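You operate a simulated robot arm through the tools that you are given. There is no shell and no other tool.

The job below is to be done with a simulated robot arm. You get a single attempt, and the scene is never put back.

TASK
Water the mint and test its soil with the moisture stick.
Fine: dark soil, not flooded; the stick goes down the sleeve in the soil until it shows blue, then back to its hole in the rack; put the can back. Set down upright: watering can.

It is judged by the outcome, as a careful person would: the job done as asked, and still so three seconds after it is handed in. It fails if anything else is knocked over, pushed out of place, dropped, spilled or broken.

THE ROBOT
A 7-joint arm with a two-finger parallel gripper, fixed in place. Base frame: the origin is on the floor under the middle of its stand, x ahead of it, y to its left, z up; the work surface is at about z = 812. Readings come in mm, rad, newtons and seconds.
It reaches about 1479 mm from its shoulder. Its first joint turns from -2.897 to 2.897 rad. Payload 4.4 kg.
Tool frame: the origin (TCP) lies between the finger pads and is the grasp point; the fingertips stand 23 mm ahead of it; z points along the fingers, y is the line along which they close. The gripper opens to 94 mm. The fingers are 38 mm wide and 10 mm thick; the gripper's body (54 by 96 mm) begins 39 mm behind the TCP.
Orientation is told as [roll, pitch, yaw] about the base's x, y, z axes, in that order, counted from this pose: with the fingers straight down and closing along the base's y, the tool's x points along the base's -x, its y along +y and its z along -z.

THE INTERFACE
- The arm moves only by the tool nudge_tool. Its argument "rows" is a list that holds one entry, the list of rows, each a list of 7 numbers: the shift along the base's x, y, z in mm, then the turn, a rotation vector about the base's x, y, z in rad, then the closure, from 0 (fully open) to 1 (shut). In form: [[[tx, ty, tz, wx, wy, wz, hand], ...]]. A call has 1 to 20 rows; each row shifts and turns the commanded pose from where the row before left it. Rows are played at 5 a second. More than 50 mm and 0.15 rad between two rows, or a gripper value outside its range, and nothing of the call is played. Where a pose cannot be reached the arm comes as near as it can. A force on the tool above 40 N (or 10 N above the force at the start of the call, whichever is more), or a blocked arm, ends the call early, and 0.2 s more pass. Each finger travels about 72 mm/s and halts on what it meets, pressing with about 37 N; the grip force reading is that of the motor and also rises with nothing between the fingers. The clock runs only during rows and for 0.2 s after the last one: add rows that do not move to give the fingers time. It gives the time, the measured TCP pose, the force on the tool (base axes), the opening and the grip force at its end, in the units of the frame above (readings bear some noise), with the torque about the TCP (base axes, N m) and any sound that the robot's microphone picked up, and new pictures: "pictures" is both (left out), scene, wrist or none.
- Cameras (640 x 400 px; columns grow to the right, rows downward): "scene" is fixed at [48.2, 648.1, 1427.3]; the picture's right is [-0.37, -0.93, 0.00], its down [-0.45, 0.18, -0.87] and it looks along [0.81, -0.33, -0.49] (base axes); focal length 311 px, centre (320, 200). "wrist" rides on the gripper at [86, 16, -74] in the tool frame; the picture's right is [-0.18, 0.98, 0.00], its down [-0.58, -0.11, -0.81] and it looks along [-0.79, -0.15, 0.59] (tool axes); focal length 243 px, centre (320, 200). There is no depth. A picture from a camera that has moved, and an enlarged one, comes with that camera's place and axes in the base frame and with its lens.
- close_up(camera, box): a new picture of the part [left, top, right, bottom] of that camera's present view, enlarged. No time passes.
- job_done(): hands the job in; it is judged then, once.

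Nothing tells you positions but the pictures and the camera data. Unless the task says otherwise, let go and move clear before handing in.

The tools are called after "Emit:" as name(argument=value, ...) on one line, values as JSON. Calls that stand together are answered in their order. nudge_tool: Moves the arm, as the interface text tells. Its arguments: {"type":"object","properties":{"rows":{"type":"array","items":{"type":"array","items":{"type":"array","items":{"type":"number"}}}},"pictures":{"type":"string","enum":["both","scene","wrist","none"]}},"required":["rows"]} The other tools are called the same way: close_up (camera, box) takes an enlarged picture of a part of a camera's view; job_done () hands the job in.

At the start:

```text
t: 0.0
tcp_pos: [848.0, 169.4, 1206.9]
ee_rot: [0.0, -0.001, 0.001]
force: [-0.1, -0.5, -0.5]
torque: [-0.01, -0.01, 0.01]
grip_width: 93.7
finger_force: 0.0
```

scene: 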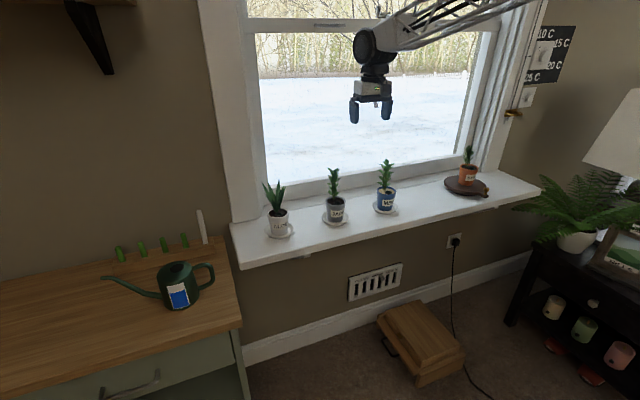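
wrist: 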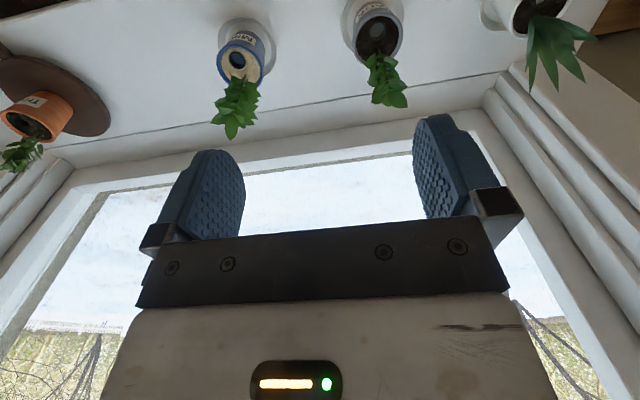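

I see a wooden counter at left with a watering can and a rack holding sticks, and a window sill with four potted plants. I'll take close-ups to read the labels and find the mint, the sleeve and the rack.

Emit:
close_up(camera="scene", box=[250, 150, 410, 250])

Emit:
close_up(camera="scene", box=[90, 200, 250, 320])

Emit:
close_up(camera="wrist", box=[200, 0, 440, 150])

Emit:
close_up(camera="scene", box=[420, 130, 540, 210])

Emit:
close_up(camera="scene", box=[480, 10, 600, 130])

```text
4.00 times, centred on (330, 200) of scene
camera zoom: at [48.2, 648.1, 1427.3], right [-0.37, -0.93, 0.0], down [-0.45, 0.18, -0.87], along [0.81, -0.33, -0.49], focal length 1244 px, centre (280, 200)
```

zoom: 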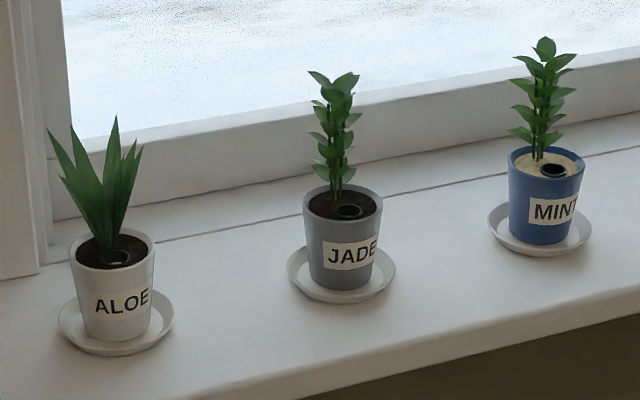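

```text
3.33 times, centred on (170, 260) of scene
camera zoom: at [48.2, 648.1, 1427.3], right [-0.37, -0.93, 0.0], down [-0.45, 0.18, -0.87], along [0.81, -0.33, -0.49], focal length 1037 px, centre (820, 0)
```

zoom: 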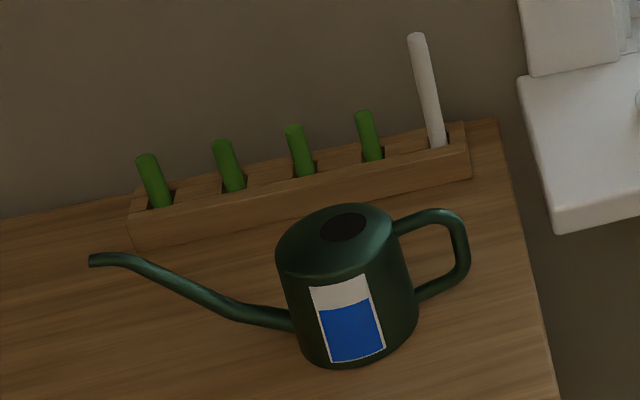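

```text
2.67 times, centred on (320, 75) of wrist
camera zoom: at [760.6, 187.4, 1282.1], right [0.18, 0.98, 0.0], down [0.58, -0.11, 0.81], along [0.79, -0.15, -0.59], focal length 647 px, centre (320, 533)
```

zoom: 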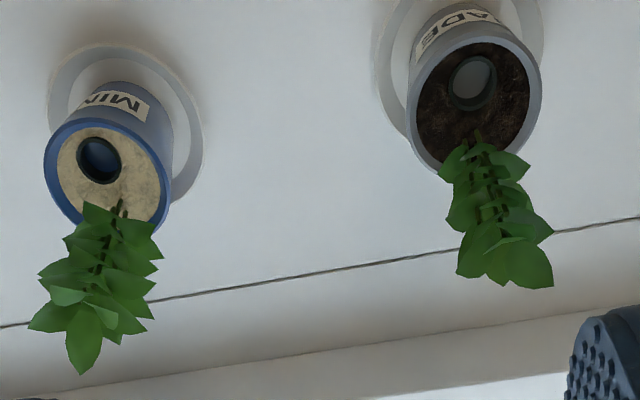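

```text
5.00 times, centred on (480, 170) of scene
camera zoom: at [48.2, 648.1, 1427.3], right [-0.37, -0.93, 0.0], down [-0.45, 0.18, -0.87], along [0.81, -0.33, -0.49], focal length 1556 px, centre (-480, 350)
```

zoom: 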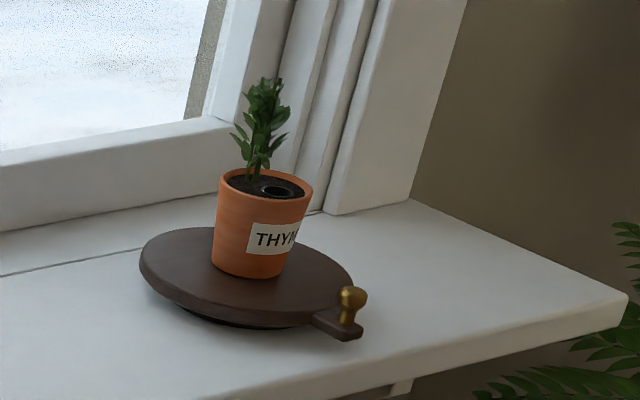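

```text
3.33 times, centred on (540, 70) of scene
camera zoom: at [48.2, 648.1, 1427.3], right [-0.37, -0.93, 0.0], down [-0.45, 0.18, -0.87], along [0.81, -0.33, -0.49], focal length 1037 px, centre (-413, 633)
```

zoom: 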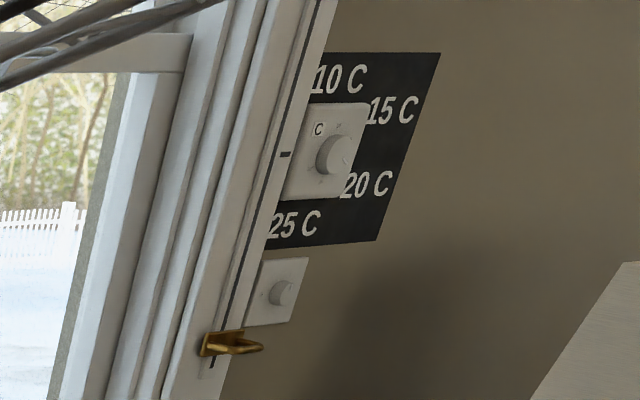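

The mint is the blue pot with dry tan soil, at about (910, 24, 881). The watering can and the rack with the white stick are on the left counter. I'll move the arm above the counter so the wrist camera gives a second view for triangulation.

Emit:
nudge_tool(rows=[[[-30, 40, 0, 0, 0, 0, 0], [-30, 40, 0, 0, 0, 0, 0], [-30, 40, 0, 0, 0, 0, 0], [-30, 40, 0, 0, 0, 0, 0], [-30, 40, 0, 0, 0, 0, 0], [-30, 40, 0, 0, 0, 0, 0], [-30, 40, 0, 0, 0, 0, 0], [-30, 40, 0, 0, 0, 0, 0], [-30, 40, 0, 0, 0, 0, 0], [-30, 40, 0, 0, 0, 0, 0], [-20, 40, 0, 0, 0, 0, 0], [0, 40, 0, 0, 0, 0, 0]]])

```text
t: 2.6
tcp_pos: [525.0, 652.6, 1207.6]
ee_rot: [-0.001, -0.001, 0.0]
force: [0.1, -0.2, 0.4]
torque: [-0.01, -0.01, -0.02]
grip_width: 93.8
finger_force: 0.1
camera wrist: at [438.4, 670.0, 1283.0], right [0.18, 0.98, 0.0], down [0.58, -0.11, 0.81], along [0.79, -0.15, -0.59], focal length 243 px, centre (320, 200)
```

scene: 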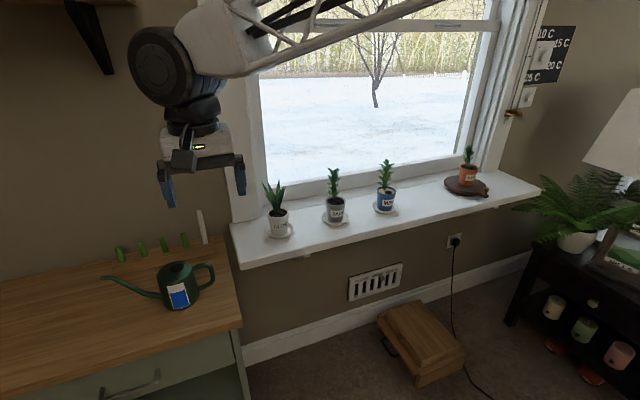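
wrist: 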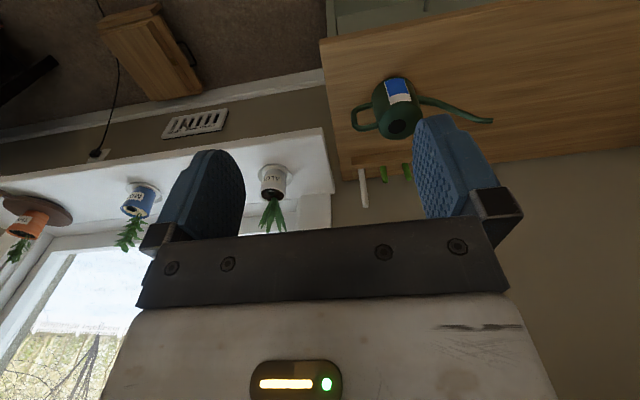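

The can, the rack and the white stick all show in the wrist view now. I'll enlarge those areas so I can triangulate them.

Emit:
close_up(camera="wrist", box=[320, 60, 512, 180])

Emit:
close_up(camera="wrist", box=[320, 130, 416, 220])

Emit:
close_up(camera="scene", box=[90, 200, 186, 260])

Emit:
close_up(camera="scene", box=[150, 200, 246, 260])

Emit:
close_up(camera="scene", box=[140, 250, 236, 310])

```text
3.33 times, centred on (416, 120) of wrist
camera zoom: at [438.4, 670.0, 1283.0], right [0.18, 0.98, 0.0], down [0.58, -0.11, 0.81], along [0.79, -0.15, -0.59], focal length 809 px, centre (0, 467)
```

zoom: 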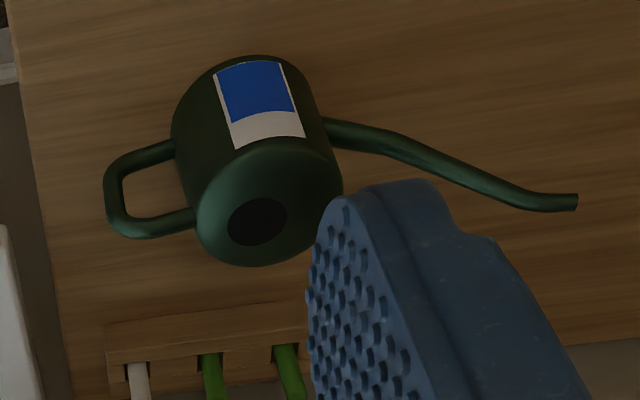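

```text
4.44 times, centred on (368, 175) of wrist
camera zoom: at [438.4, 670.0, 1283.0], right [0.18, 0.98, 0.0], down [0.58, -0.11, 0.81], along [0.79, -0.15, -0.59], focal length 1078 px, centre (107, 311)
```

zoom: 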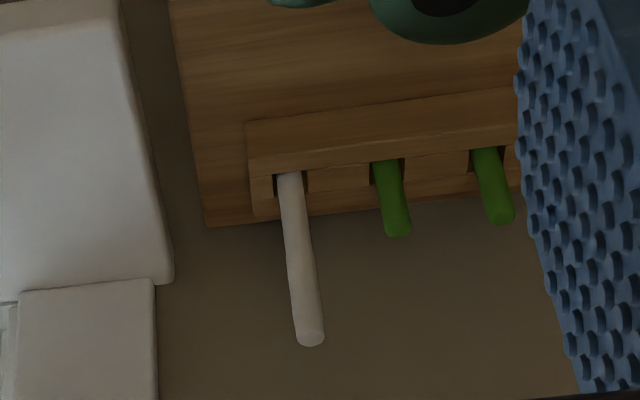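

```text
6.67 times, centred on (138, 230) of scene
camera zoom: at [48.2, 648.1, 1427.3], right [-0.37, -0.93, 0.0], down [-0.45, 0.18, -0.87], along [0.81, -0.33, -0.49], focal length 2074 px, centre (1533, 0)
```

zoom: 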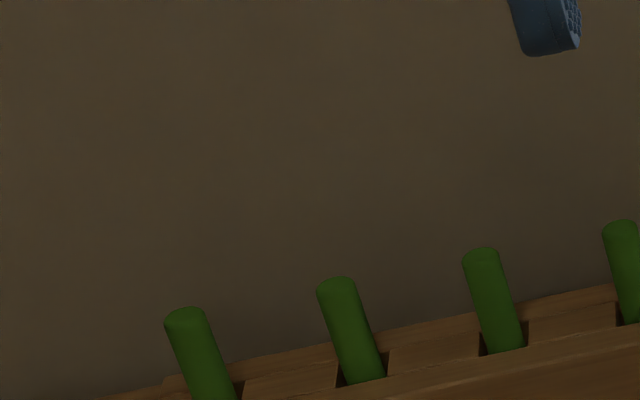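

```text
6.67 times, centred on (198, 230) of scene
camera zoom: at [48.2, 648.1, 1427.3], right [-0.37, -0.93, 0.0], down [-0.45, 0.18, -0.87], along [0.81, -0.33, -0.49], focal length 2074 px, centre (1133, 0)
```

zoom: 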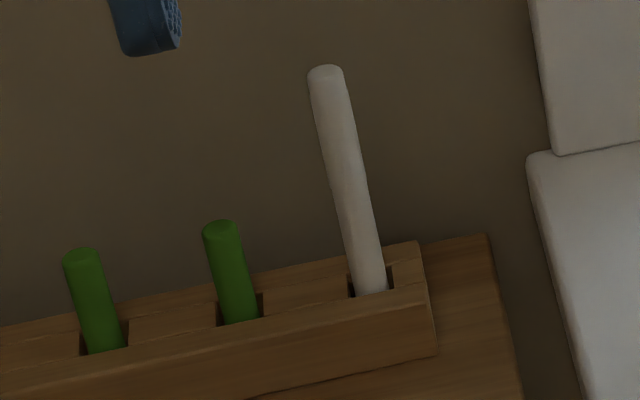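

```text
6.67 times, centred on (188, 280) of scene
camera zoom: at [48.2, 648.1, 1427.3], right [-0.37, -0.93, 0.0], down [-0.45, 0.18, -0.87], along [0.81, -0.33, -0.49], focal length 2074 px, centre (1200, -333)
```

zoom: 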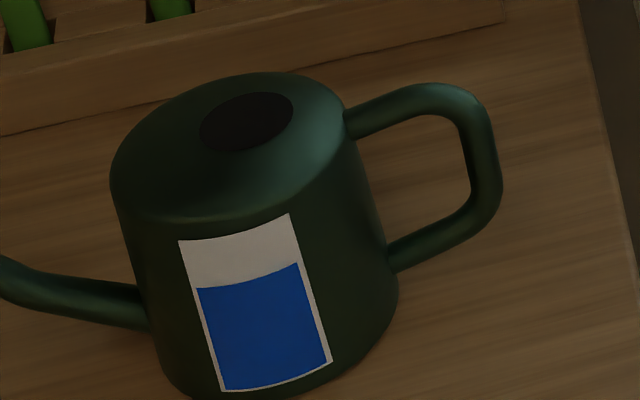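

The can's handle corner is around (766, 682, 857), the spout tip is near (771, 933, 893) and the stick is near (990, 692). I'll turn the gripper toward the handle and tilt it, staying high, then look again.

Emit:
nudge_tool(rows=[[[20, -6, -12, 0, 0, 0.1428, 0], [20, -6, -12, 0, 0, 0.1428, 0], [20, -6, -12, 0, 0, 0.1428, 0], [20, -6, -12, 0, 0, 0.1428, 0], [20, -6, -12, 0, 0, 0.1428, 0], [20, -6, -12, 0, 0, 0.1428, 0], [20, -6, -12, 0, 0, 0.1428, 0], [20, -6, -12, 0, 0, 0.1428, 0], [20, -6, -12, 0, 0, 0.1428, 0], [20, -6, -12, 0, 0, 0.1428, 0], [20, -6, -12, 0, 0, 0.1428, 0], [0, 0, 0, 0.131, 0, 0, 0], [0, 0, 0, 0.131, 0, 0, 0], [0, 0, 0, 0.131, 0, 0, 0], [0, 0, 0, 0.131, 0, 0, 0]]])

```text
t: 5.8
tcp_pos: [748.0, 584.3, 1074.5]
ee_rot: [0.001, -0.524, 1.571]
force: [0.1, -1.1, 1.1]
torque: [0.01, -0.01, -0.01]
grip_width: 94.0
finger_force: 0.0
camera wrist: at [731.1, 473.4, 1096.3], right [-0.98, 0.16, 0.09], down [0.11, 0.1, 0.99], along [0.15, 0.98, -0.11], focal length 243 px, centre (320, 200)
```

scene: 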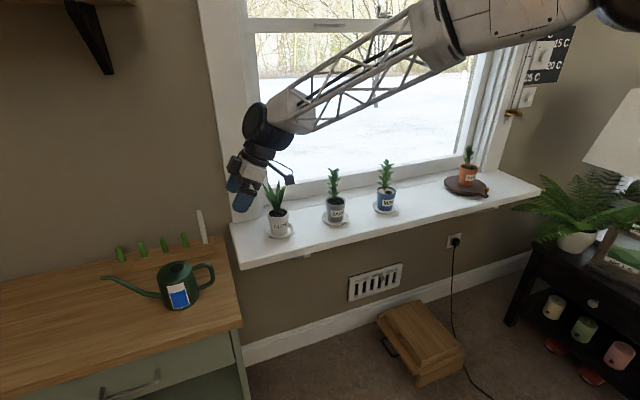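
wrist: 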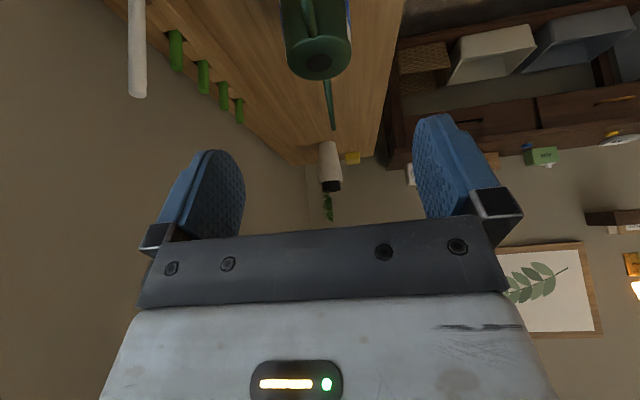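

This view looks along the can's axis from the handle side. I'll enlarge the can and rack.

Emit:
close_up(camera="wrist", box=[260, 0, 388, 80])

Emit:
close_up(camera="wrist", box=[110, 0, 270, 100])

```text
5.00 times, centred on (324, 40) of wrist
camera zoom: at [731.1, 473.4, 1096.3], right [-0.98, 0.16, 0.09], down [0.11, 0.1, 0.99], along [0.15, 0.98, -0.11], focal length 1213 px, centre (300, 1000)
```

zoom: 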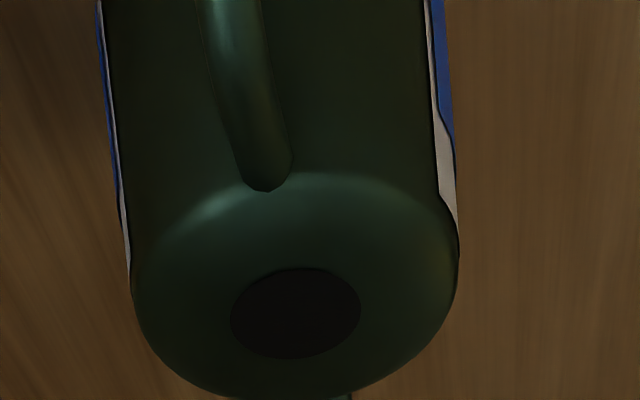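

```text
4.00 times, centred on (190, 50) of wrist
camera zoom: at [731.1, 473.4, 1096.3], right [-0.98, 0.16, 0.09], down [0.11, 0.1, 0.99], along [0.15, 0.98, -0.11], focal length 970 px, centre (840, 800)
```

zoom: 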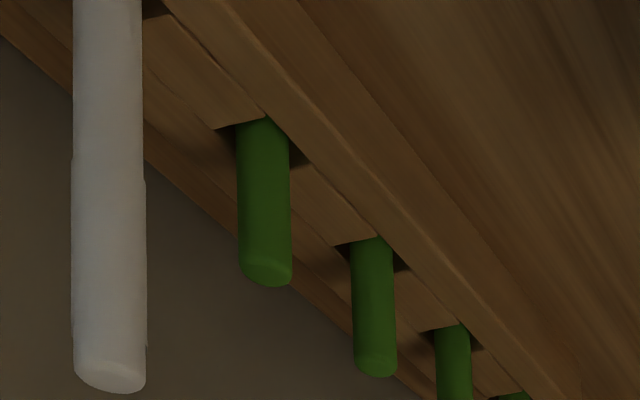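

Triangulating again puts the stick top near (950, 687, 932), the rack top near z 802 and the can centre near (759, 761). Next I'll move to a pre-grasp point about 100 mm back from the handle.

Emit:
nudge_tool(rows=[[[2.3, 15.2, -41.8, 0, 0, 0, 0], [2.3, 15.2, -41.8, 0, 0, 0, 0], [2.3, 15.2, -41.8, 0, 0, 0, 0], [0, 0, 0, 0, 0, 0, 0]]])

Emit:
close_up(camera="wrist", box=[240, 0, 400, 150])

Emit:
close_up(camera="scene", box=[140, 180, 300, 310])

```text
t: 6.8
tcp_pos: [753.0, 629.0, 950.1]
ee_rot: [0.0, -0.523, 1.569]
force: [0.1, 0.1, 0.0]
torque: [-0.01, 0.0, 0.02]
grip_width: 94.2
finger_force: 0.1
camera wrist: at [737.0, 518.9, 971.3], right [-0.98, 0.16, 0.09], down [0.11, 0.1, 0.99], along [0.15, 0.98, -0.12], focal length 243 px, centre (320, 200)
```

scene: 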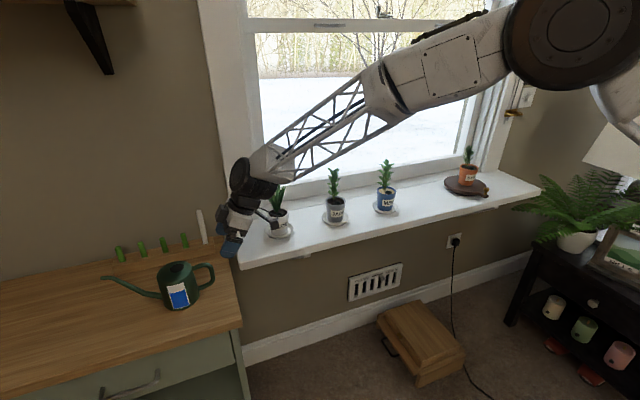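
wrist: 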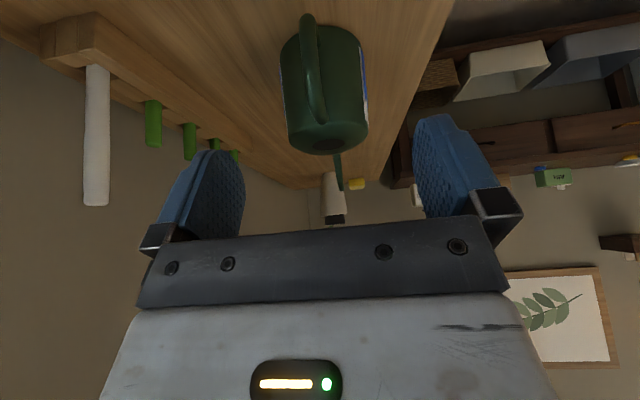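

```text
2.67 times, centred on (320, 75) of wrist
camera zoom: at [737.0, 518.9, 971.3], right [-0.98, 0.16, 0.09], down [0.11, 0.1, 0.99], along [0.15, 0.98, -0.12], focal length 647 px, centre (320, 533)
```

zoom: 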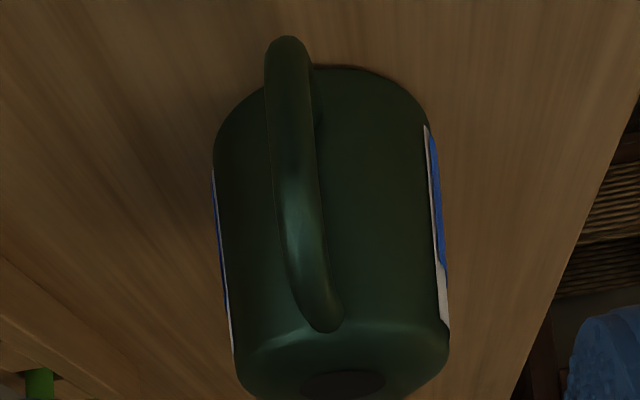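

```text
3.08 times, centred on (220, 245) of scene
camera zoom: at [48.2, 648.1, 1427.3], right [-0.37, -0.93, 0.0], down [-0.45, 0.18, -0.87], along [0.81, -0.33, -0.49], focal length 957 px, centre (628, 62)
```

zoom: 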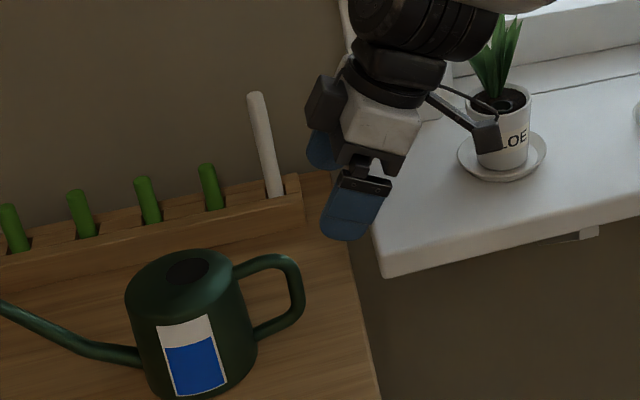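

The handle lies in a vertical plane at about x = 758, with its outer bar at y ≈ 680, z 820–865. I'll approach along the finger direction and check before the last bit.

Emit:
nudge_tool(rows=[[[2.5, 15.3, -31.3, 0, 0, 0, 0], [2.5, 15.3, -31.3, 0, 0, 0, 0], [0, 0, 0, 0, 0, 0, 0]]])

Emit:
close_up(camera="wrist", box=[200, 0, 460, 160])

Emit:
close_up(camera="scene", box=[150, 200, 270, 310])

```text
t: 7.6
tcp_pos: [759.3, 660.8, 887.1]
ee_rot: [0.001, -0.524, 1.573]
force: [-0.4, -0.2, 1.2]
torque: [-0.02, 0.01, -0.04]
grip_width: 94.1
finger_force: 0.1
camera wrist: at [742.5, 549.5, 908.6], right [-0.98, 0.16, 0.09], down [0.11, 0.1, 0.99], along [0.15, 0.98, -0.12], focal length 243 px, centre (320, 200)
```

scene: 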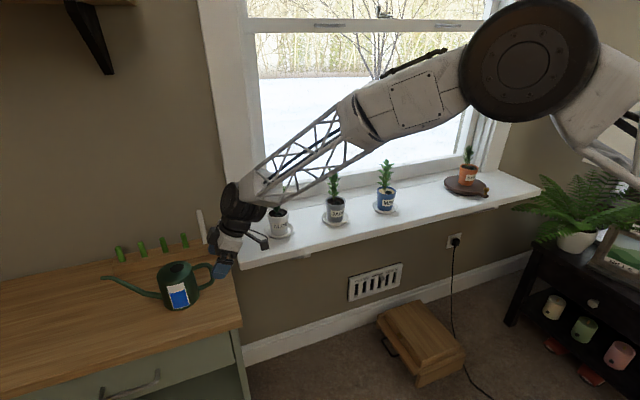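
wrist: 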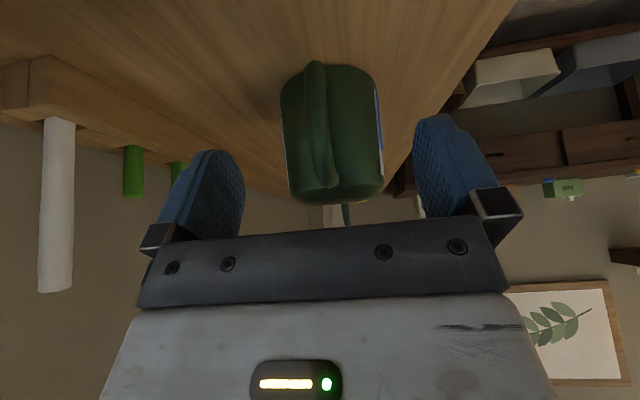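

```text
2.46 times, centred on (330, 80) of wrist
camera zoom: at [742.5, 549.5, 908.6], right [-0.98, 0.16, 0.09], down [0.11, 0.1, 0.99], along [0.15, 0.98, -0.12], focal length 597 px, centre (295, 495)
```

zoom: 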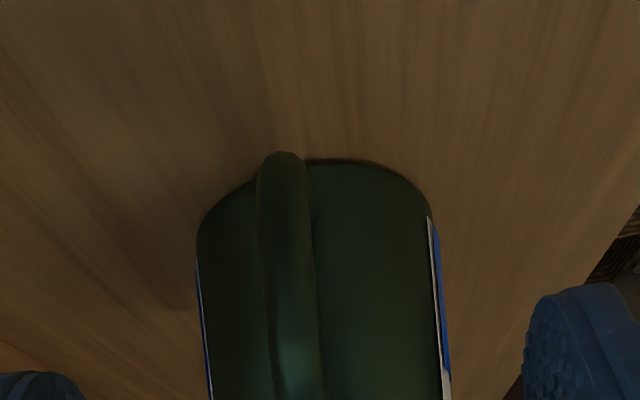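

```text
3.64 times, centred on (210, 255) of scene
camera zoom: at [48.2, 648.1, 1427.3], right [-0.37, -0.93, 0.0], down [-0.45, 0.18, -0.87], along [0.81, -0.33, -0.49], focal length 1131 px, centre (720, 0)
```

zoom: 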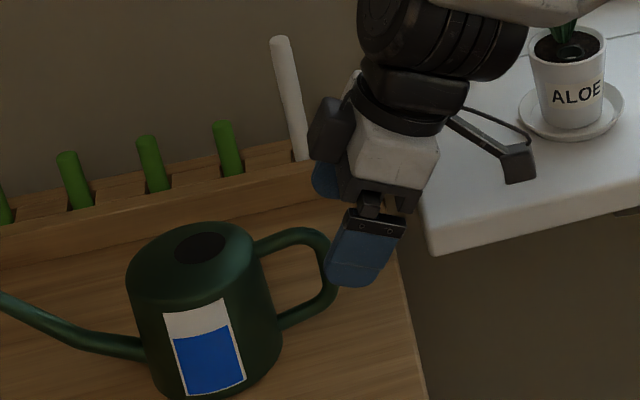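

The handle is centred between the fingers in x. I'll go in the last 34 mm and close.

Emit:
nudge_tool(rows=[[[-0.6, 7, -15.5, 0, 0, 0, 0], [-0.6, 7, -15.5, 0, 0, 0, 0], [0, 0, 0, 0, 0, 0, 0]]])

Emit:
close_up(camera="wrist", box=[200, 60, 460, 240])

Emit:
close_up(camera="scene", box=[150, 220, 270, 310])

```text
t: 8.4
tcp_pos: [756.7, 675.0, 854.9]
ee_rot: [0.0, -0.526, 1.572]
force: [0.2, 0.3, -0.6]
torque: [0.01, 0.01, -0.01]
grip_width: 93.9
finger_force: 0.1
camera wrist: at [740.2, 563.9, 877.5], right [-0.98, 0.16, 0.09], down [0.11, 0.1, 0.99], along [0.15, 0.98, -0.12], focal length 243 px, centre (320, 200)
```

scene: 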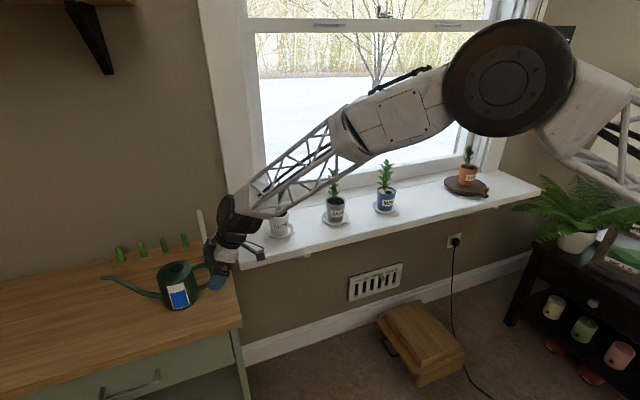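
wrist: 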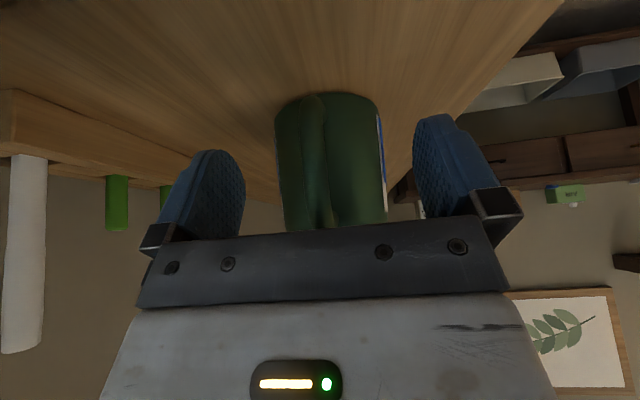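

```text
2.22 times, centred on (330, 150) of wrist
camera zoom: at [740.2, 563.9, 877.5], right [-0.98, 0.16, 0.09], down [0.11, 0.1, 0.99], along [0.15, 0.98, -0.12], focal length 539 px, centre (298, 311)
```

zoom: 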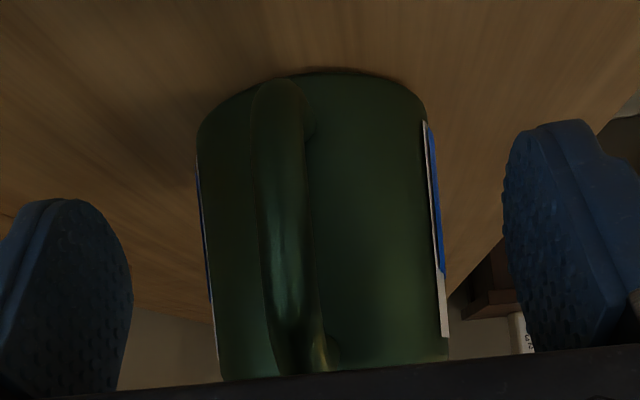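

```text
4.44 times, centred on (210, 265) of scene
camera zoom: at [48.2, 648.1, 1427.3], right [-0.37, -0.93, 0.0], down [-0.45, 0.18, -0.87], along [0.81, -0.33, -0.49], focal length 1383 px, centre (809, -89)
```

zoom: 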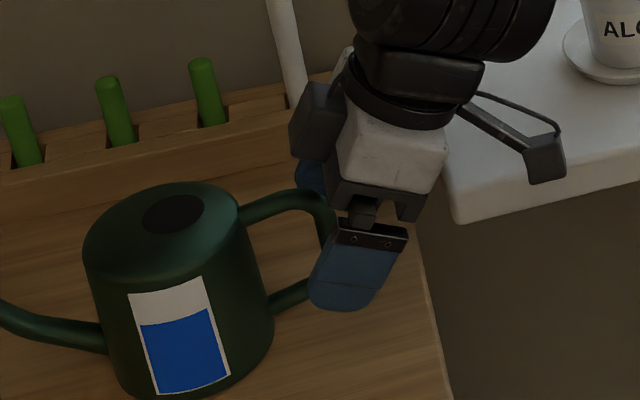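

The fingers straddle the handle's upper corner. I'll close on it and hold still for a second.

Emit:
nudge_tool(rows=[[[0, 0, 0, 0, 0, 0, 1], [0, 0, 0, 0, 0, 0, 1], [0, 0, 0, 0, 0, 0, 1], [0, 0, 0, 0, 0, 0, 1], [0, 0, 0, 0, 0, 0, 1]]])

Emit:
close_up(camera="scene", box=[90, 220, 270, 320])

```text
t: 9.6
tcp_pos: [757.0, 675.0, 855.9]
ee_rot: [0.0, -0.525, 1.571]
force: [0.4, -0.5, 1.7]
torque: [0.03, 0.2, -0.06]
grip_width: 12.6
finger_force: 37.4
camera wrist: at [740.3, 563.7, 877.7], right [-0.98, 0.16, 0.09], down [0.11, 0.1, 0.99], along [0.15, 0.98, -0.12], focal length 243 px, centre (320, 200)
```

scene: 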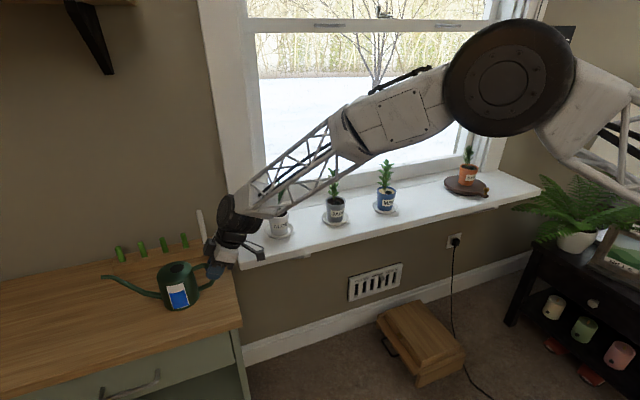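
wrist: 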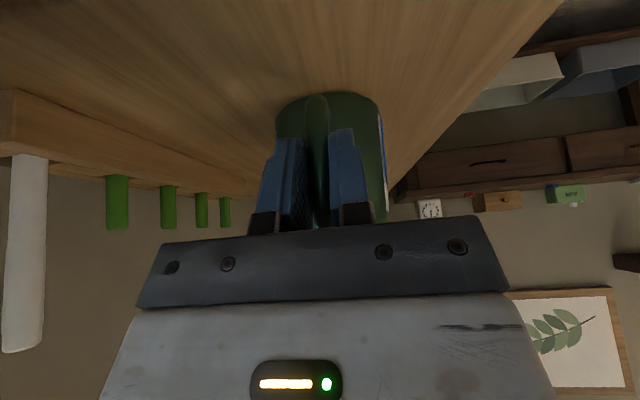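

```text
3.56 times, centred on (180, 270) of scene
camera zoom: at [48.2, 648.1, 1427.3], right [-0.37, -0.93, 0.0], down [-0.45, 0.18, -0.87], along [0.81, -0.33, -0.49], focal length 1106 px, centre (818, -49)
```

zoom: 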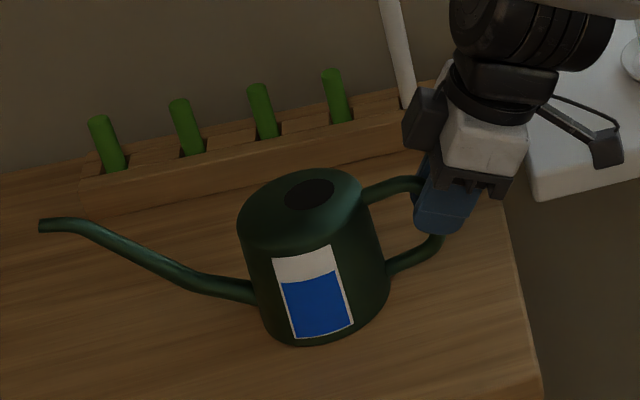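

The can is gripped (12.6 mm, 37 N). I'll lift it slowly by 40 mm to see whether it stays level and what it weighs.

Emit:
nudge_tool(rows=[[[0, 0, 5, 0, 0, 0, 1], [0, 0, 5, 0, 0, 0, 1], [0, 0, 10, 0, 0, 0, 1], [0, 0, 10, 0, 0, 0, 1], [0, 0, 10, 0, 0, 0, 1], [0, 0, 0, 0, 0, 0, 1], [0, 0, 0, 0, 0, 0, 1]]])

Emit:
close_up(camera="scene", box=[90, 200, 270, 320])

```text
t: 11.2
tcp_pos: [756.8, 674.2, 896.3]
ee_rot: [-0.001, -0.523, 1.571]
force: [-0.1, -0.3, -4.6]
torque: [-0.49, 0.01, 0.01]
grip_width: 12.8
finger_force: 36.8
camera wrist: at [741.2, 563.3, 917.9], right [-0.98, 0.16, 0.09], down [0.11, 0.1, 0.99], along [0.15, 0.98, -0.12], focal length 243 px, centre (320, 200)
```

scene: 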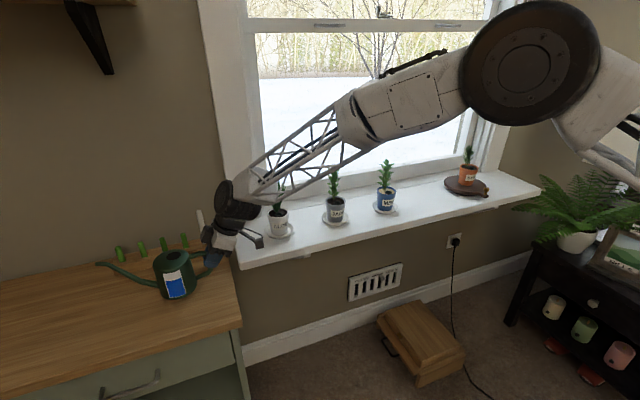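
wrist: 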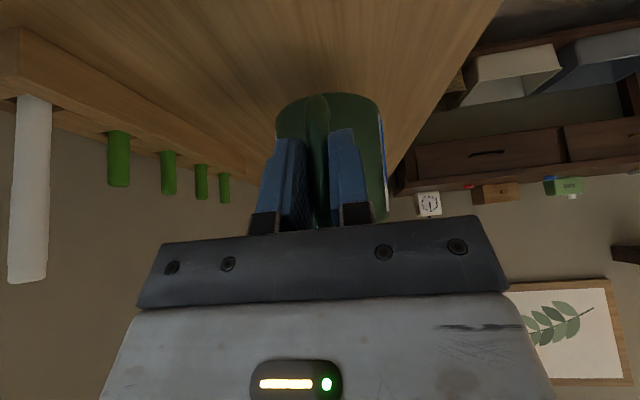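

```text
3.33 times, centred on (180, 260) of scene
camera zoom: at [48.2, 648.1, 1427.3], right [-0.37, -0.93, 0.0], down [-0.45, 0.18, -0.87], along [0.81, -0.33, -0.49], focal length 1037 px, centre (787, 0)
```

zoom: 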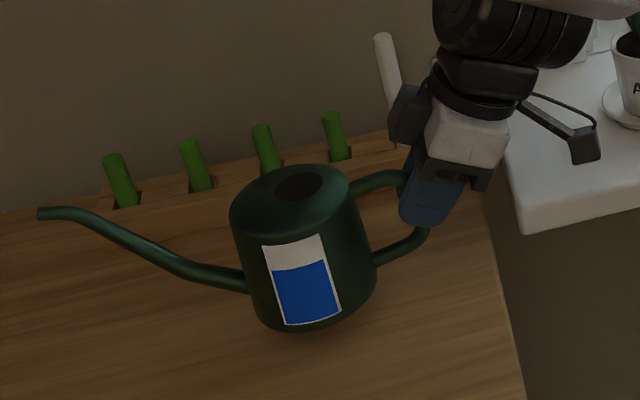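

The can hangs level and weighs about 0.47 kg with no slip. I'll raise it and pull it back toward the robot, then swing it with a −90° yaw so the spout points at the window.

Emit:
nudge_tool(rows=[[[-10, 0, 10, 0, 0, 0, 1], [-20, -5, 20, 0, 0, 0, 1], [-25, -10, 25, 0, 0, 0, 1], [-25, -15, 25, 0, 0, 0, 1], [-20, -20, 20, 0, 0, 0, 1], [-15, -20, 10, 0, 0, 0, 1], [0, 0, 0, 0, 0, 0, 1]]], pictures="both")

```text
t: 12.8
tcp_pos: [642.2, 603.7, 1006.6]
ee_rot: [0.001, -0.523, 1.57]
force: [0.4, -0.3, -5.5]
torque: [-0.49, 0.01, 0.02]
grip_width: 12.9
finger_force: 37.1
camera wrist: at [626.1, 493.0, 1027.7], right [-0.98, 0.16, 0.09], down [0.11, 0.1, 0.99], along [0.15, 0.98, -0.12], focal length 243 px, centre (320, 200)
```

scene: 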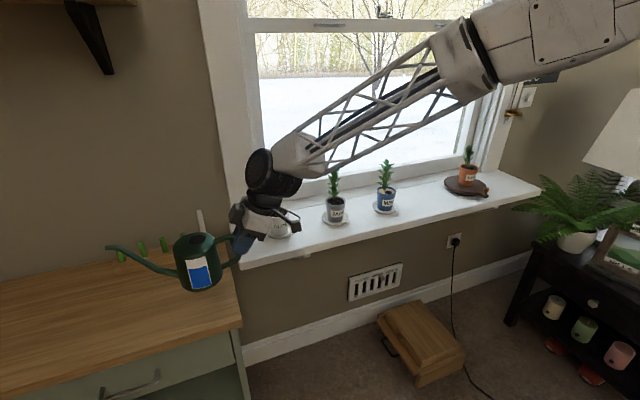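
wrist: 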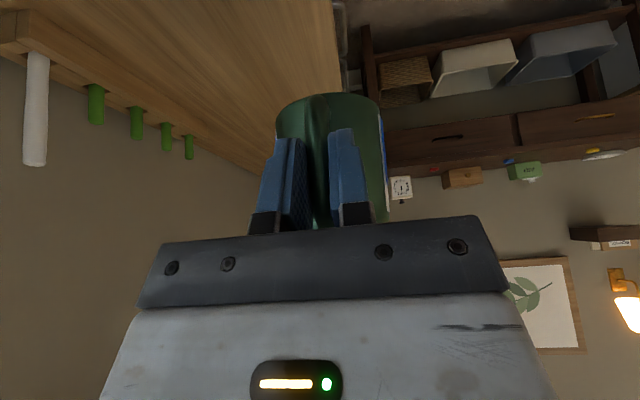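

Clear so far. Now the swing toward the mint, with yaw.

Emit:
nudge_tool(rows=[[[-2, -15, 2, 0, 0, -0.06, 1], [-2, -30, 3, 0, 0, -0.1, 1], [-2, -35, 3, 0, 0, -0.12, 1], [-2, -35, 2, 0, 0, -0.12, 1], [-2, -35, 2, 0, 0, -0.12, 1], [-2, -35, 2, 0, 0, -0.12, 1], [-2, -35, 0, 0, 0, -0.12, 1], [-2, -35, 0, 0, 0, -0.12, 1], [-2, -30, 0, 0, 0, -0.1, 1], [-2, -20, 0, 0, 0, -0.06, 1], [0, 0, 0, 0, 0, 0, 1]]])

```text
t: 15.2
tcp_pos: [622.7, 298.7, 1020.4]
ee_rot: [0.001, -0.524, 0.528]
force: [1.0, -0.2, -5.0]
torque: [-0.27, 0.44, 0.0]
grip_width: 12.6
finger_force: 37.4
camera wrist: at [517.5, 257.5, 1041.1], right [-0.36, 0.93, 0.09], down [0.14, -0.04, 0.99], along [0.92, 0.37, -0.12], focal length 243 px, centre (320, 200)
```

scene: 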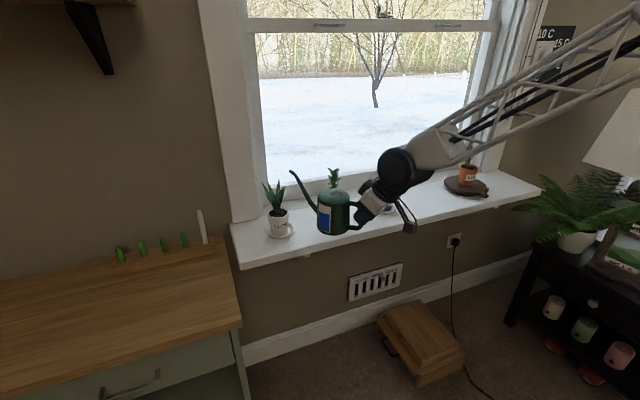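
wrist: 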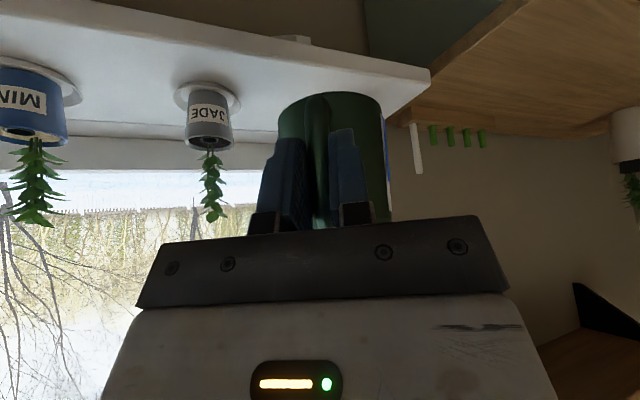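

Next I'll bring it in front of the mint, with the spout tip still short of the pot and high.

Emit:
nudge_tool(rows=[[[-2, -20, 0, 0, 0, -0.05, 1], [-3, -35, 0, 0, 0, -0.08, 1], [-3, -40, 0, 0, 0, -0.09, 1], [-3, -40, 0, 0, 0, -0.09, 1], [-3, -40, 0, 0, 0, -0.09, 1], [-3, -35, 0, 0, 0, -0.08, 1], [-3, -28, 0, 0, 0, -0.048, 1], [0, 0, 0, 0, 0, 0, 1]]])

Emit:
close_up(camera="scene", box=[330, 130, 490, 240])

Emit:
close_up(camera="wrist", box=[160, 40, 480, 240])

```text
t: 17.0
tcp_pos: [601.8, 60.5, 1020.4]
ee_rot: [-0.003, -0.525, 0.0]
force: [-0.1, 0.0, -5.1]
torque: [-0.01, 0.47, -0.03]
grip_width: 12.7
finger_force: 36.8
camera wrist: at [489.7, 77.5, 1041.7], right [0.16, 0.98, 0.09], down [0.1, -0.11, 0.99], along [0.98, -0.15, -0.12], focal length 243 px, centre (320, 200)
```

scene: 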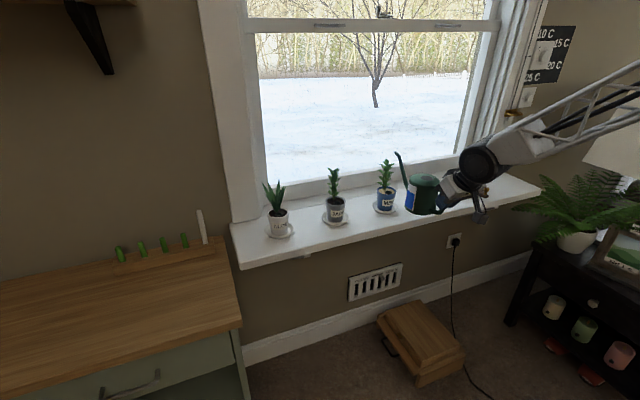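
wrist: 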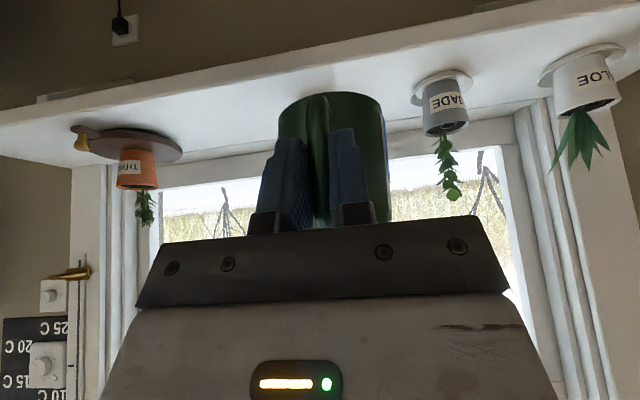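

```text
3.64 times, centred on (410, 185) of scene
camera zoom: at [48.2, 648.1, 1427.3], right [-0.37, -0.93, 0.0], down [-0.45, 0.18, -0.87], along [0.81, -0.33, -0.49], focal length 1131 px, centre (-7, 254)
```

zoom: 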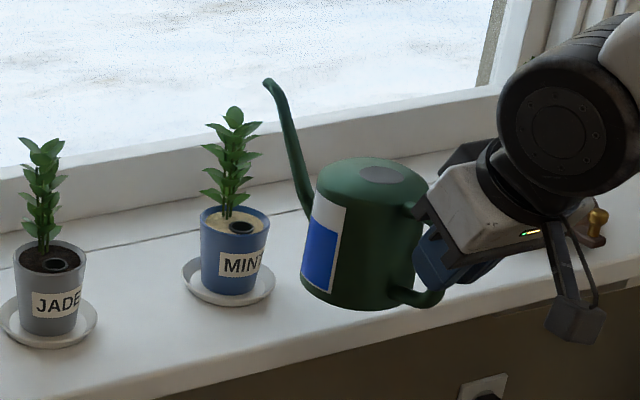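

```text
2.00 times, centred on (320, 140) of wrist
camera zoom: at [489.7, 77.5, 1041.7], right [0.16, 0.98, 0.09], down [0.1, -0.11, 0.99], along [0.98, -0.15, -0.12], focal length 485 px, centre (320, 320)
```

zoom: 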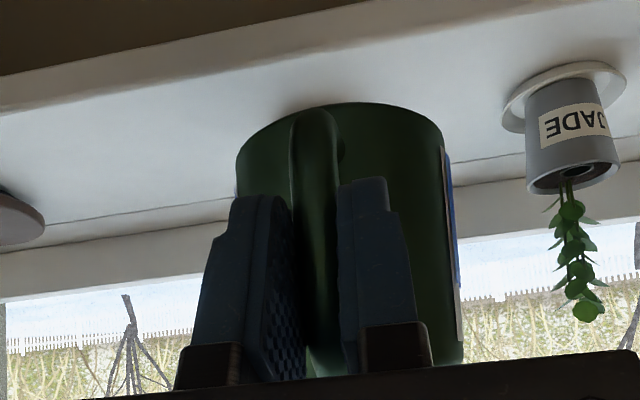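

The spout tip is about 243 mm ahead of and 46 mm above the grip point, and the mint's open soil beside the sleeve is near (900–912, 47). I'll pre-tilt only 12°, which is below the pouring angle, with the tip just above the rim area, and check alignment.

Emit:
nudge_tool(rows=[[[11.9, -3.6, -16.1, 0, 0.0524, 0, 1], [11.9, -3.6, -16.1, 0, 0.0524, 0, 1], [11.9, -3.6, -16.1, 0, 0.0524, 0, 1], [11.9, -3.6, -16.1, 0, 0.0524, 0, 1], [0, 0, 0, 0, 0, 0, 1]]])

Emit:
close_up(camera="scene", box=[350, 140, 446, 220])

```text
t: 18.2
tcp_pos: [651.3, 47.0, 954.7]
ee_rot: [-0.001, -0.314, 0.0]
force: [-0.1, -0.6, -5.2]
torque: [0.0, 0.47, -0.01]
grip_width: 12.9
finger_force: 37.0
camera wrist: at [545.4, 64.0, 999.9], right [0.17, 0.98, 0.06], down [0.3, -0.11, 0.95], along [0.94, -0.15, -0.32], focal length 243 px, centre (320, 200)
```

scene: 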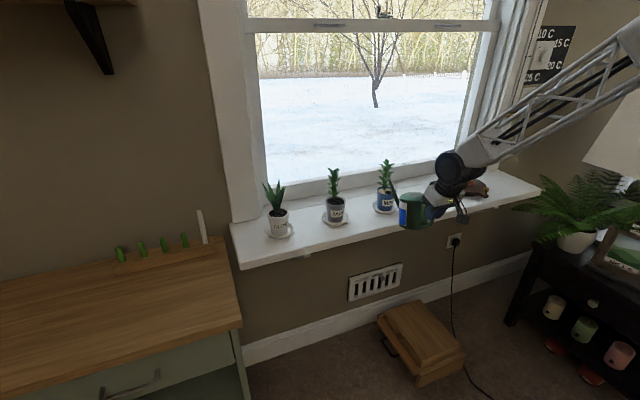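
wrist: 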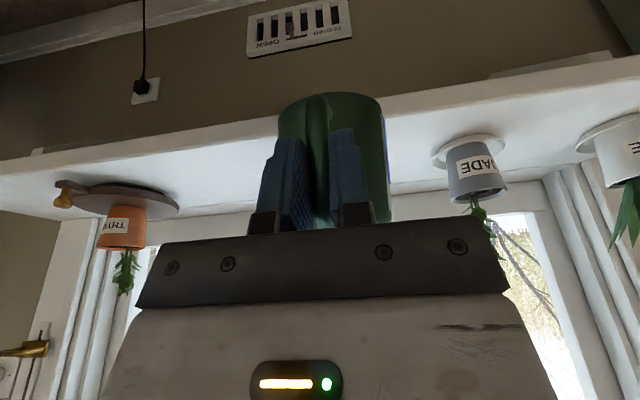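

```text
5.00 times, centred on (398, 180) of scene
camera zoom: at [48.2, 648.1, 1427.3], right [-0.37, -0.93, 0.0], down [-0.45, 0.18, -0.87], along [0.81, -0.33, -0.49], focal length 1556 px, centre (-70, 300)
```

zoom: 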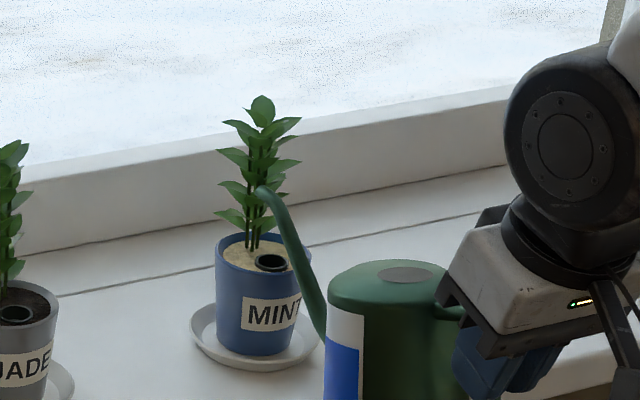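

The tip reads (899, 47, 950), just as predicted. I'll lower it toward the soil at an 18° tilt and check again.

Emit:
nudge_tool(rows=[[[0, 0, -3.5, 0, 0.0524, 0, 1], [0, 0, -3.3, 0, 0.0524, 0, 1], [0, 0, 0, 0, 0, 0, 1]]], pictures="scene")

Emit:
close_up(camera="scene", box=[350, 150, 446, 230])

```text
t: 19.0
tcp_pos: [652.4, 47.7, 948.2]
ee_rot: [0.001, -0.21, 0.001]
force: [0.1, -0.5, -5.1]
torque: [-0.02, 0.42, 0.0]
grip_width: 12.9
finger_force: 37.2
```

scene: 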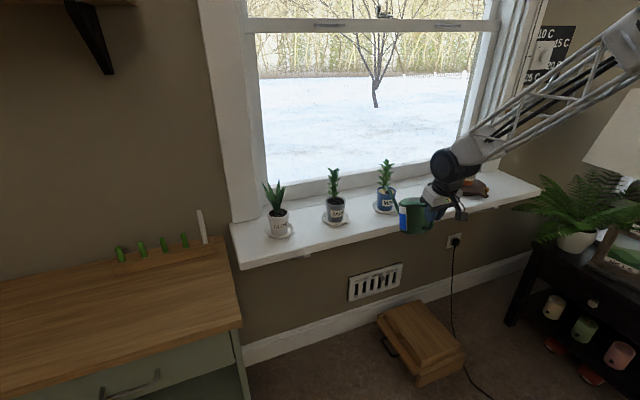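

```text
5.00 times, centred on (398, 190) of scene
camera zoom: at [48.2, 648.1, 1427.3], right [-0.37, -0.93, 0.0], down [-0.45, 0.18, -0.87], along [0.81, -0.33, -0.49], focal length 1556 px, centre (-70, 250)
```

zoom: 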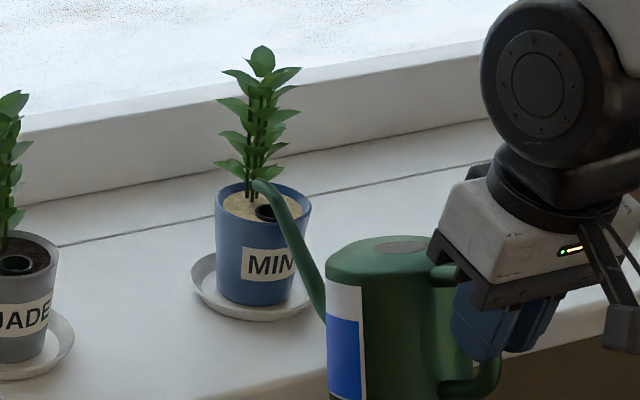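

The tip is at (899, 48, 914), inside the rim but close to the front-left edge. I'll shift it a few mm inward and tilt to about 22° while watching for the first flow.

Emit:
nudge_tool(rows=[[[3.8, -1.5, 0, 0, 0, 0, 1], [2, 0, 7.4, 0, 0.035, 0, 1], [2, 0, 7.4, 0, 0.035, 0, 1], [0, 0, 0, 0, 0, 0, 1]]], pictures="scene")

Emit:
close_up(camera="scene", box=[350, 150, 446, 230])

```text
t: 20.0
tcp_pos: [657.7, 44.8, 965.1]
ee_rot: [0.002, -0.139, 0.002]
force: [-0.3, -0.5, -4.8]
torque: [-0.02, 0.39, 0.04]
grip_width: 13.0
finger_force: 36.6
```

scene: 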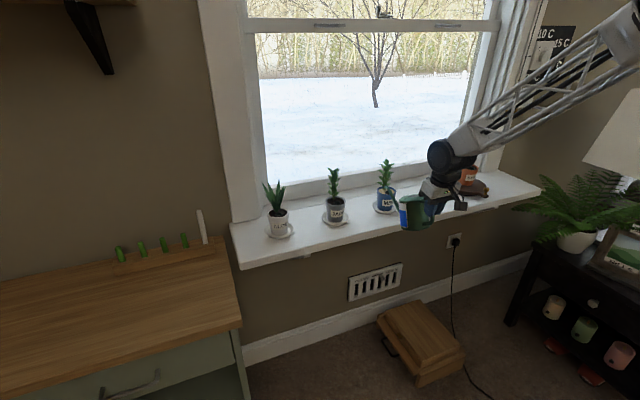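

```text
5.00 times, centred on (398, 190) of scene
camera zoom: at [48.2, 648.1, 1427.3], right [-0.37, -0.93, 0.0], down [-0.45, 0.18, -0.87], along [0.81, -0.33, -0.49], focal length 1556 px, centre (-70, 250)
```

zoom: 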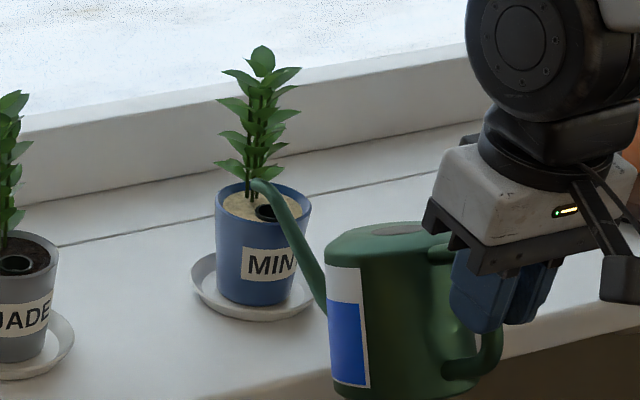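

No flow yet. I'll tilt another 3° around the tip and look.

Emit:
nudge_tool(rows=[[[2.2, 0, 5.3, 0, 0.0262, 0, 1], [2.2, 0, 5.3, 0, 0.0262, 0, 1], [0, 0, 0, 0, 0, 0, 1]]], pictures="scene")

Emit:
close_up(camera="scene", box=[350, 150, 446, 230])

```text
t: 20.8
tcp_pos: [662.4, 44.9, 975.5]
ee_rot: [0.004, -0.087, 0.002]
force: [0.6, -0.2, -5.3]
torque: [0.03, 0.4, -0.02]
grip_width: 13.1
finger_force: 36.9
```

scene: 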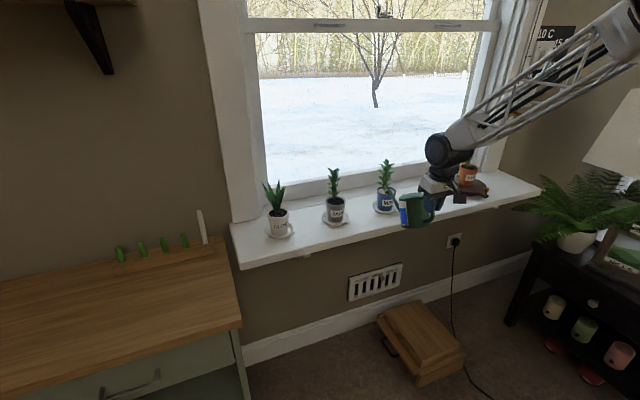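

```text
5.00 times, centred on (398, 190) of scene
camera zoom: at [48.2, 648.1, 1427.3], right [-0.37, -0.93, 0.0], down [-0.45, 0.18, -0.87], along [0.81, -0.33, -0.49], focal length 1556 px, centre (-70, 250)
```

zoom: 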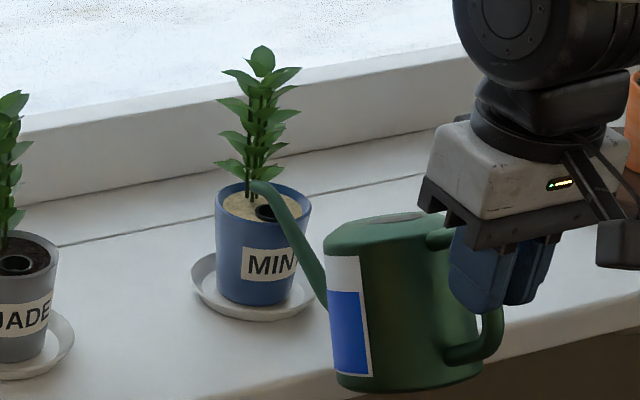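

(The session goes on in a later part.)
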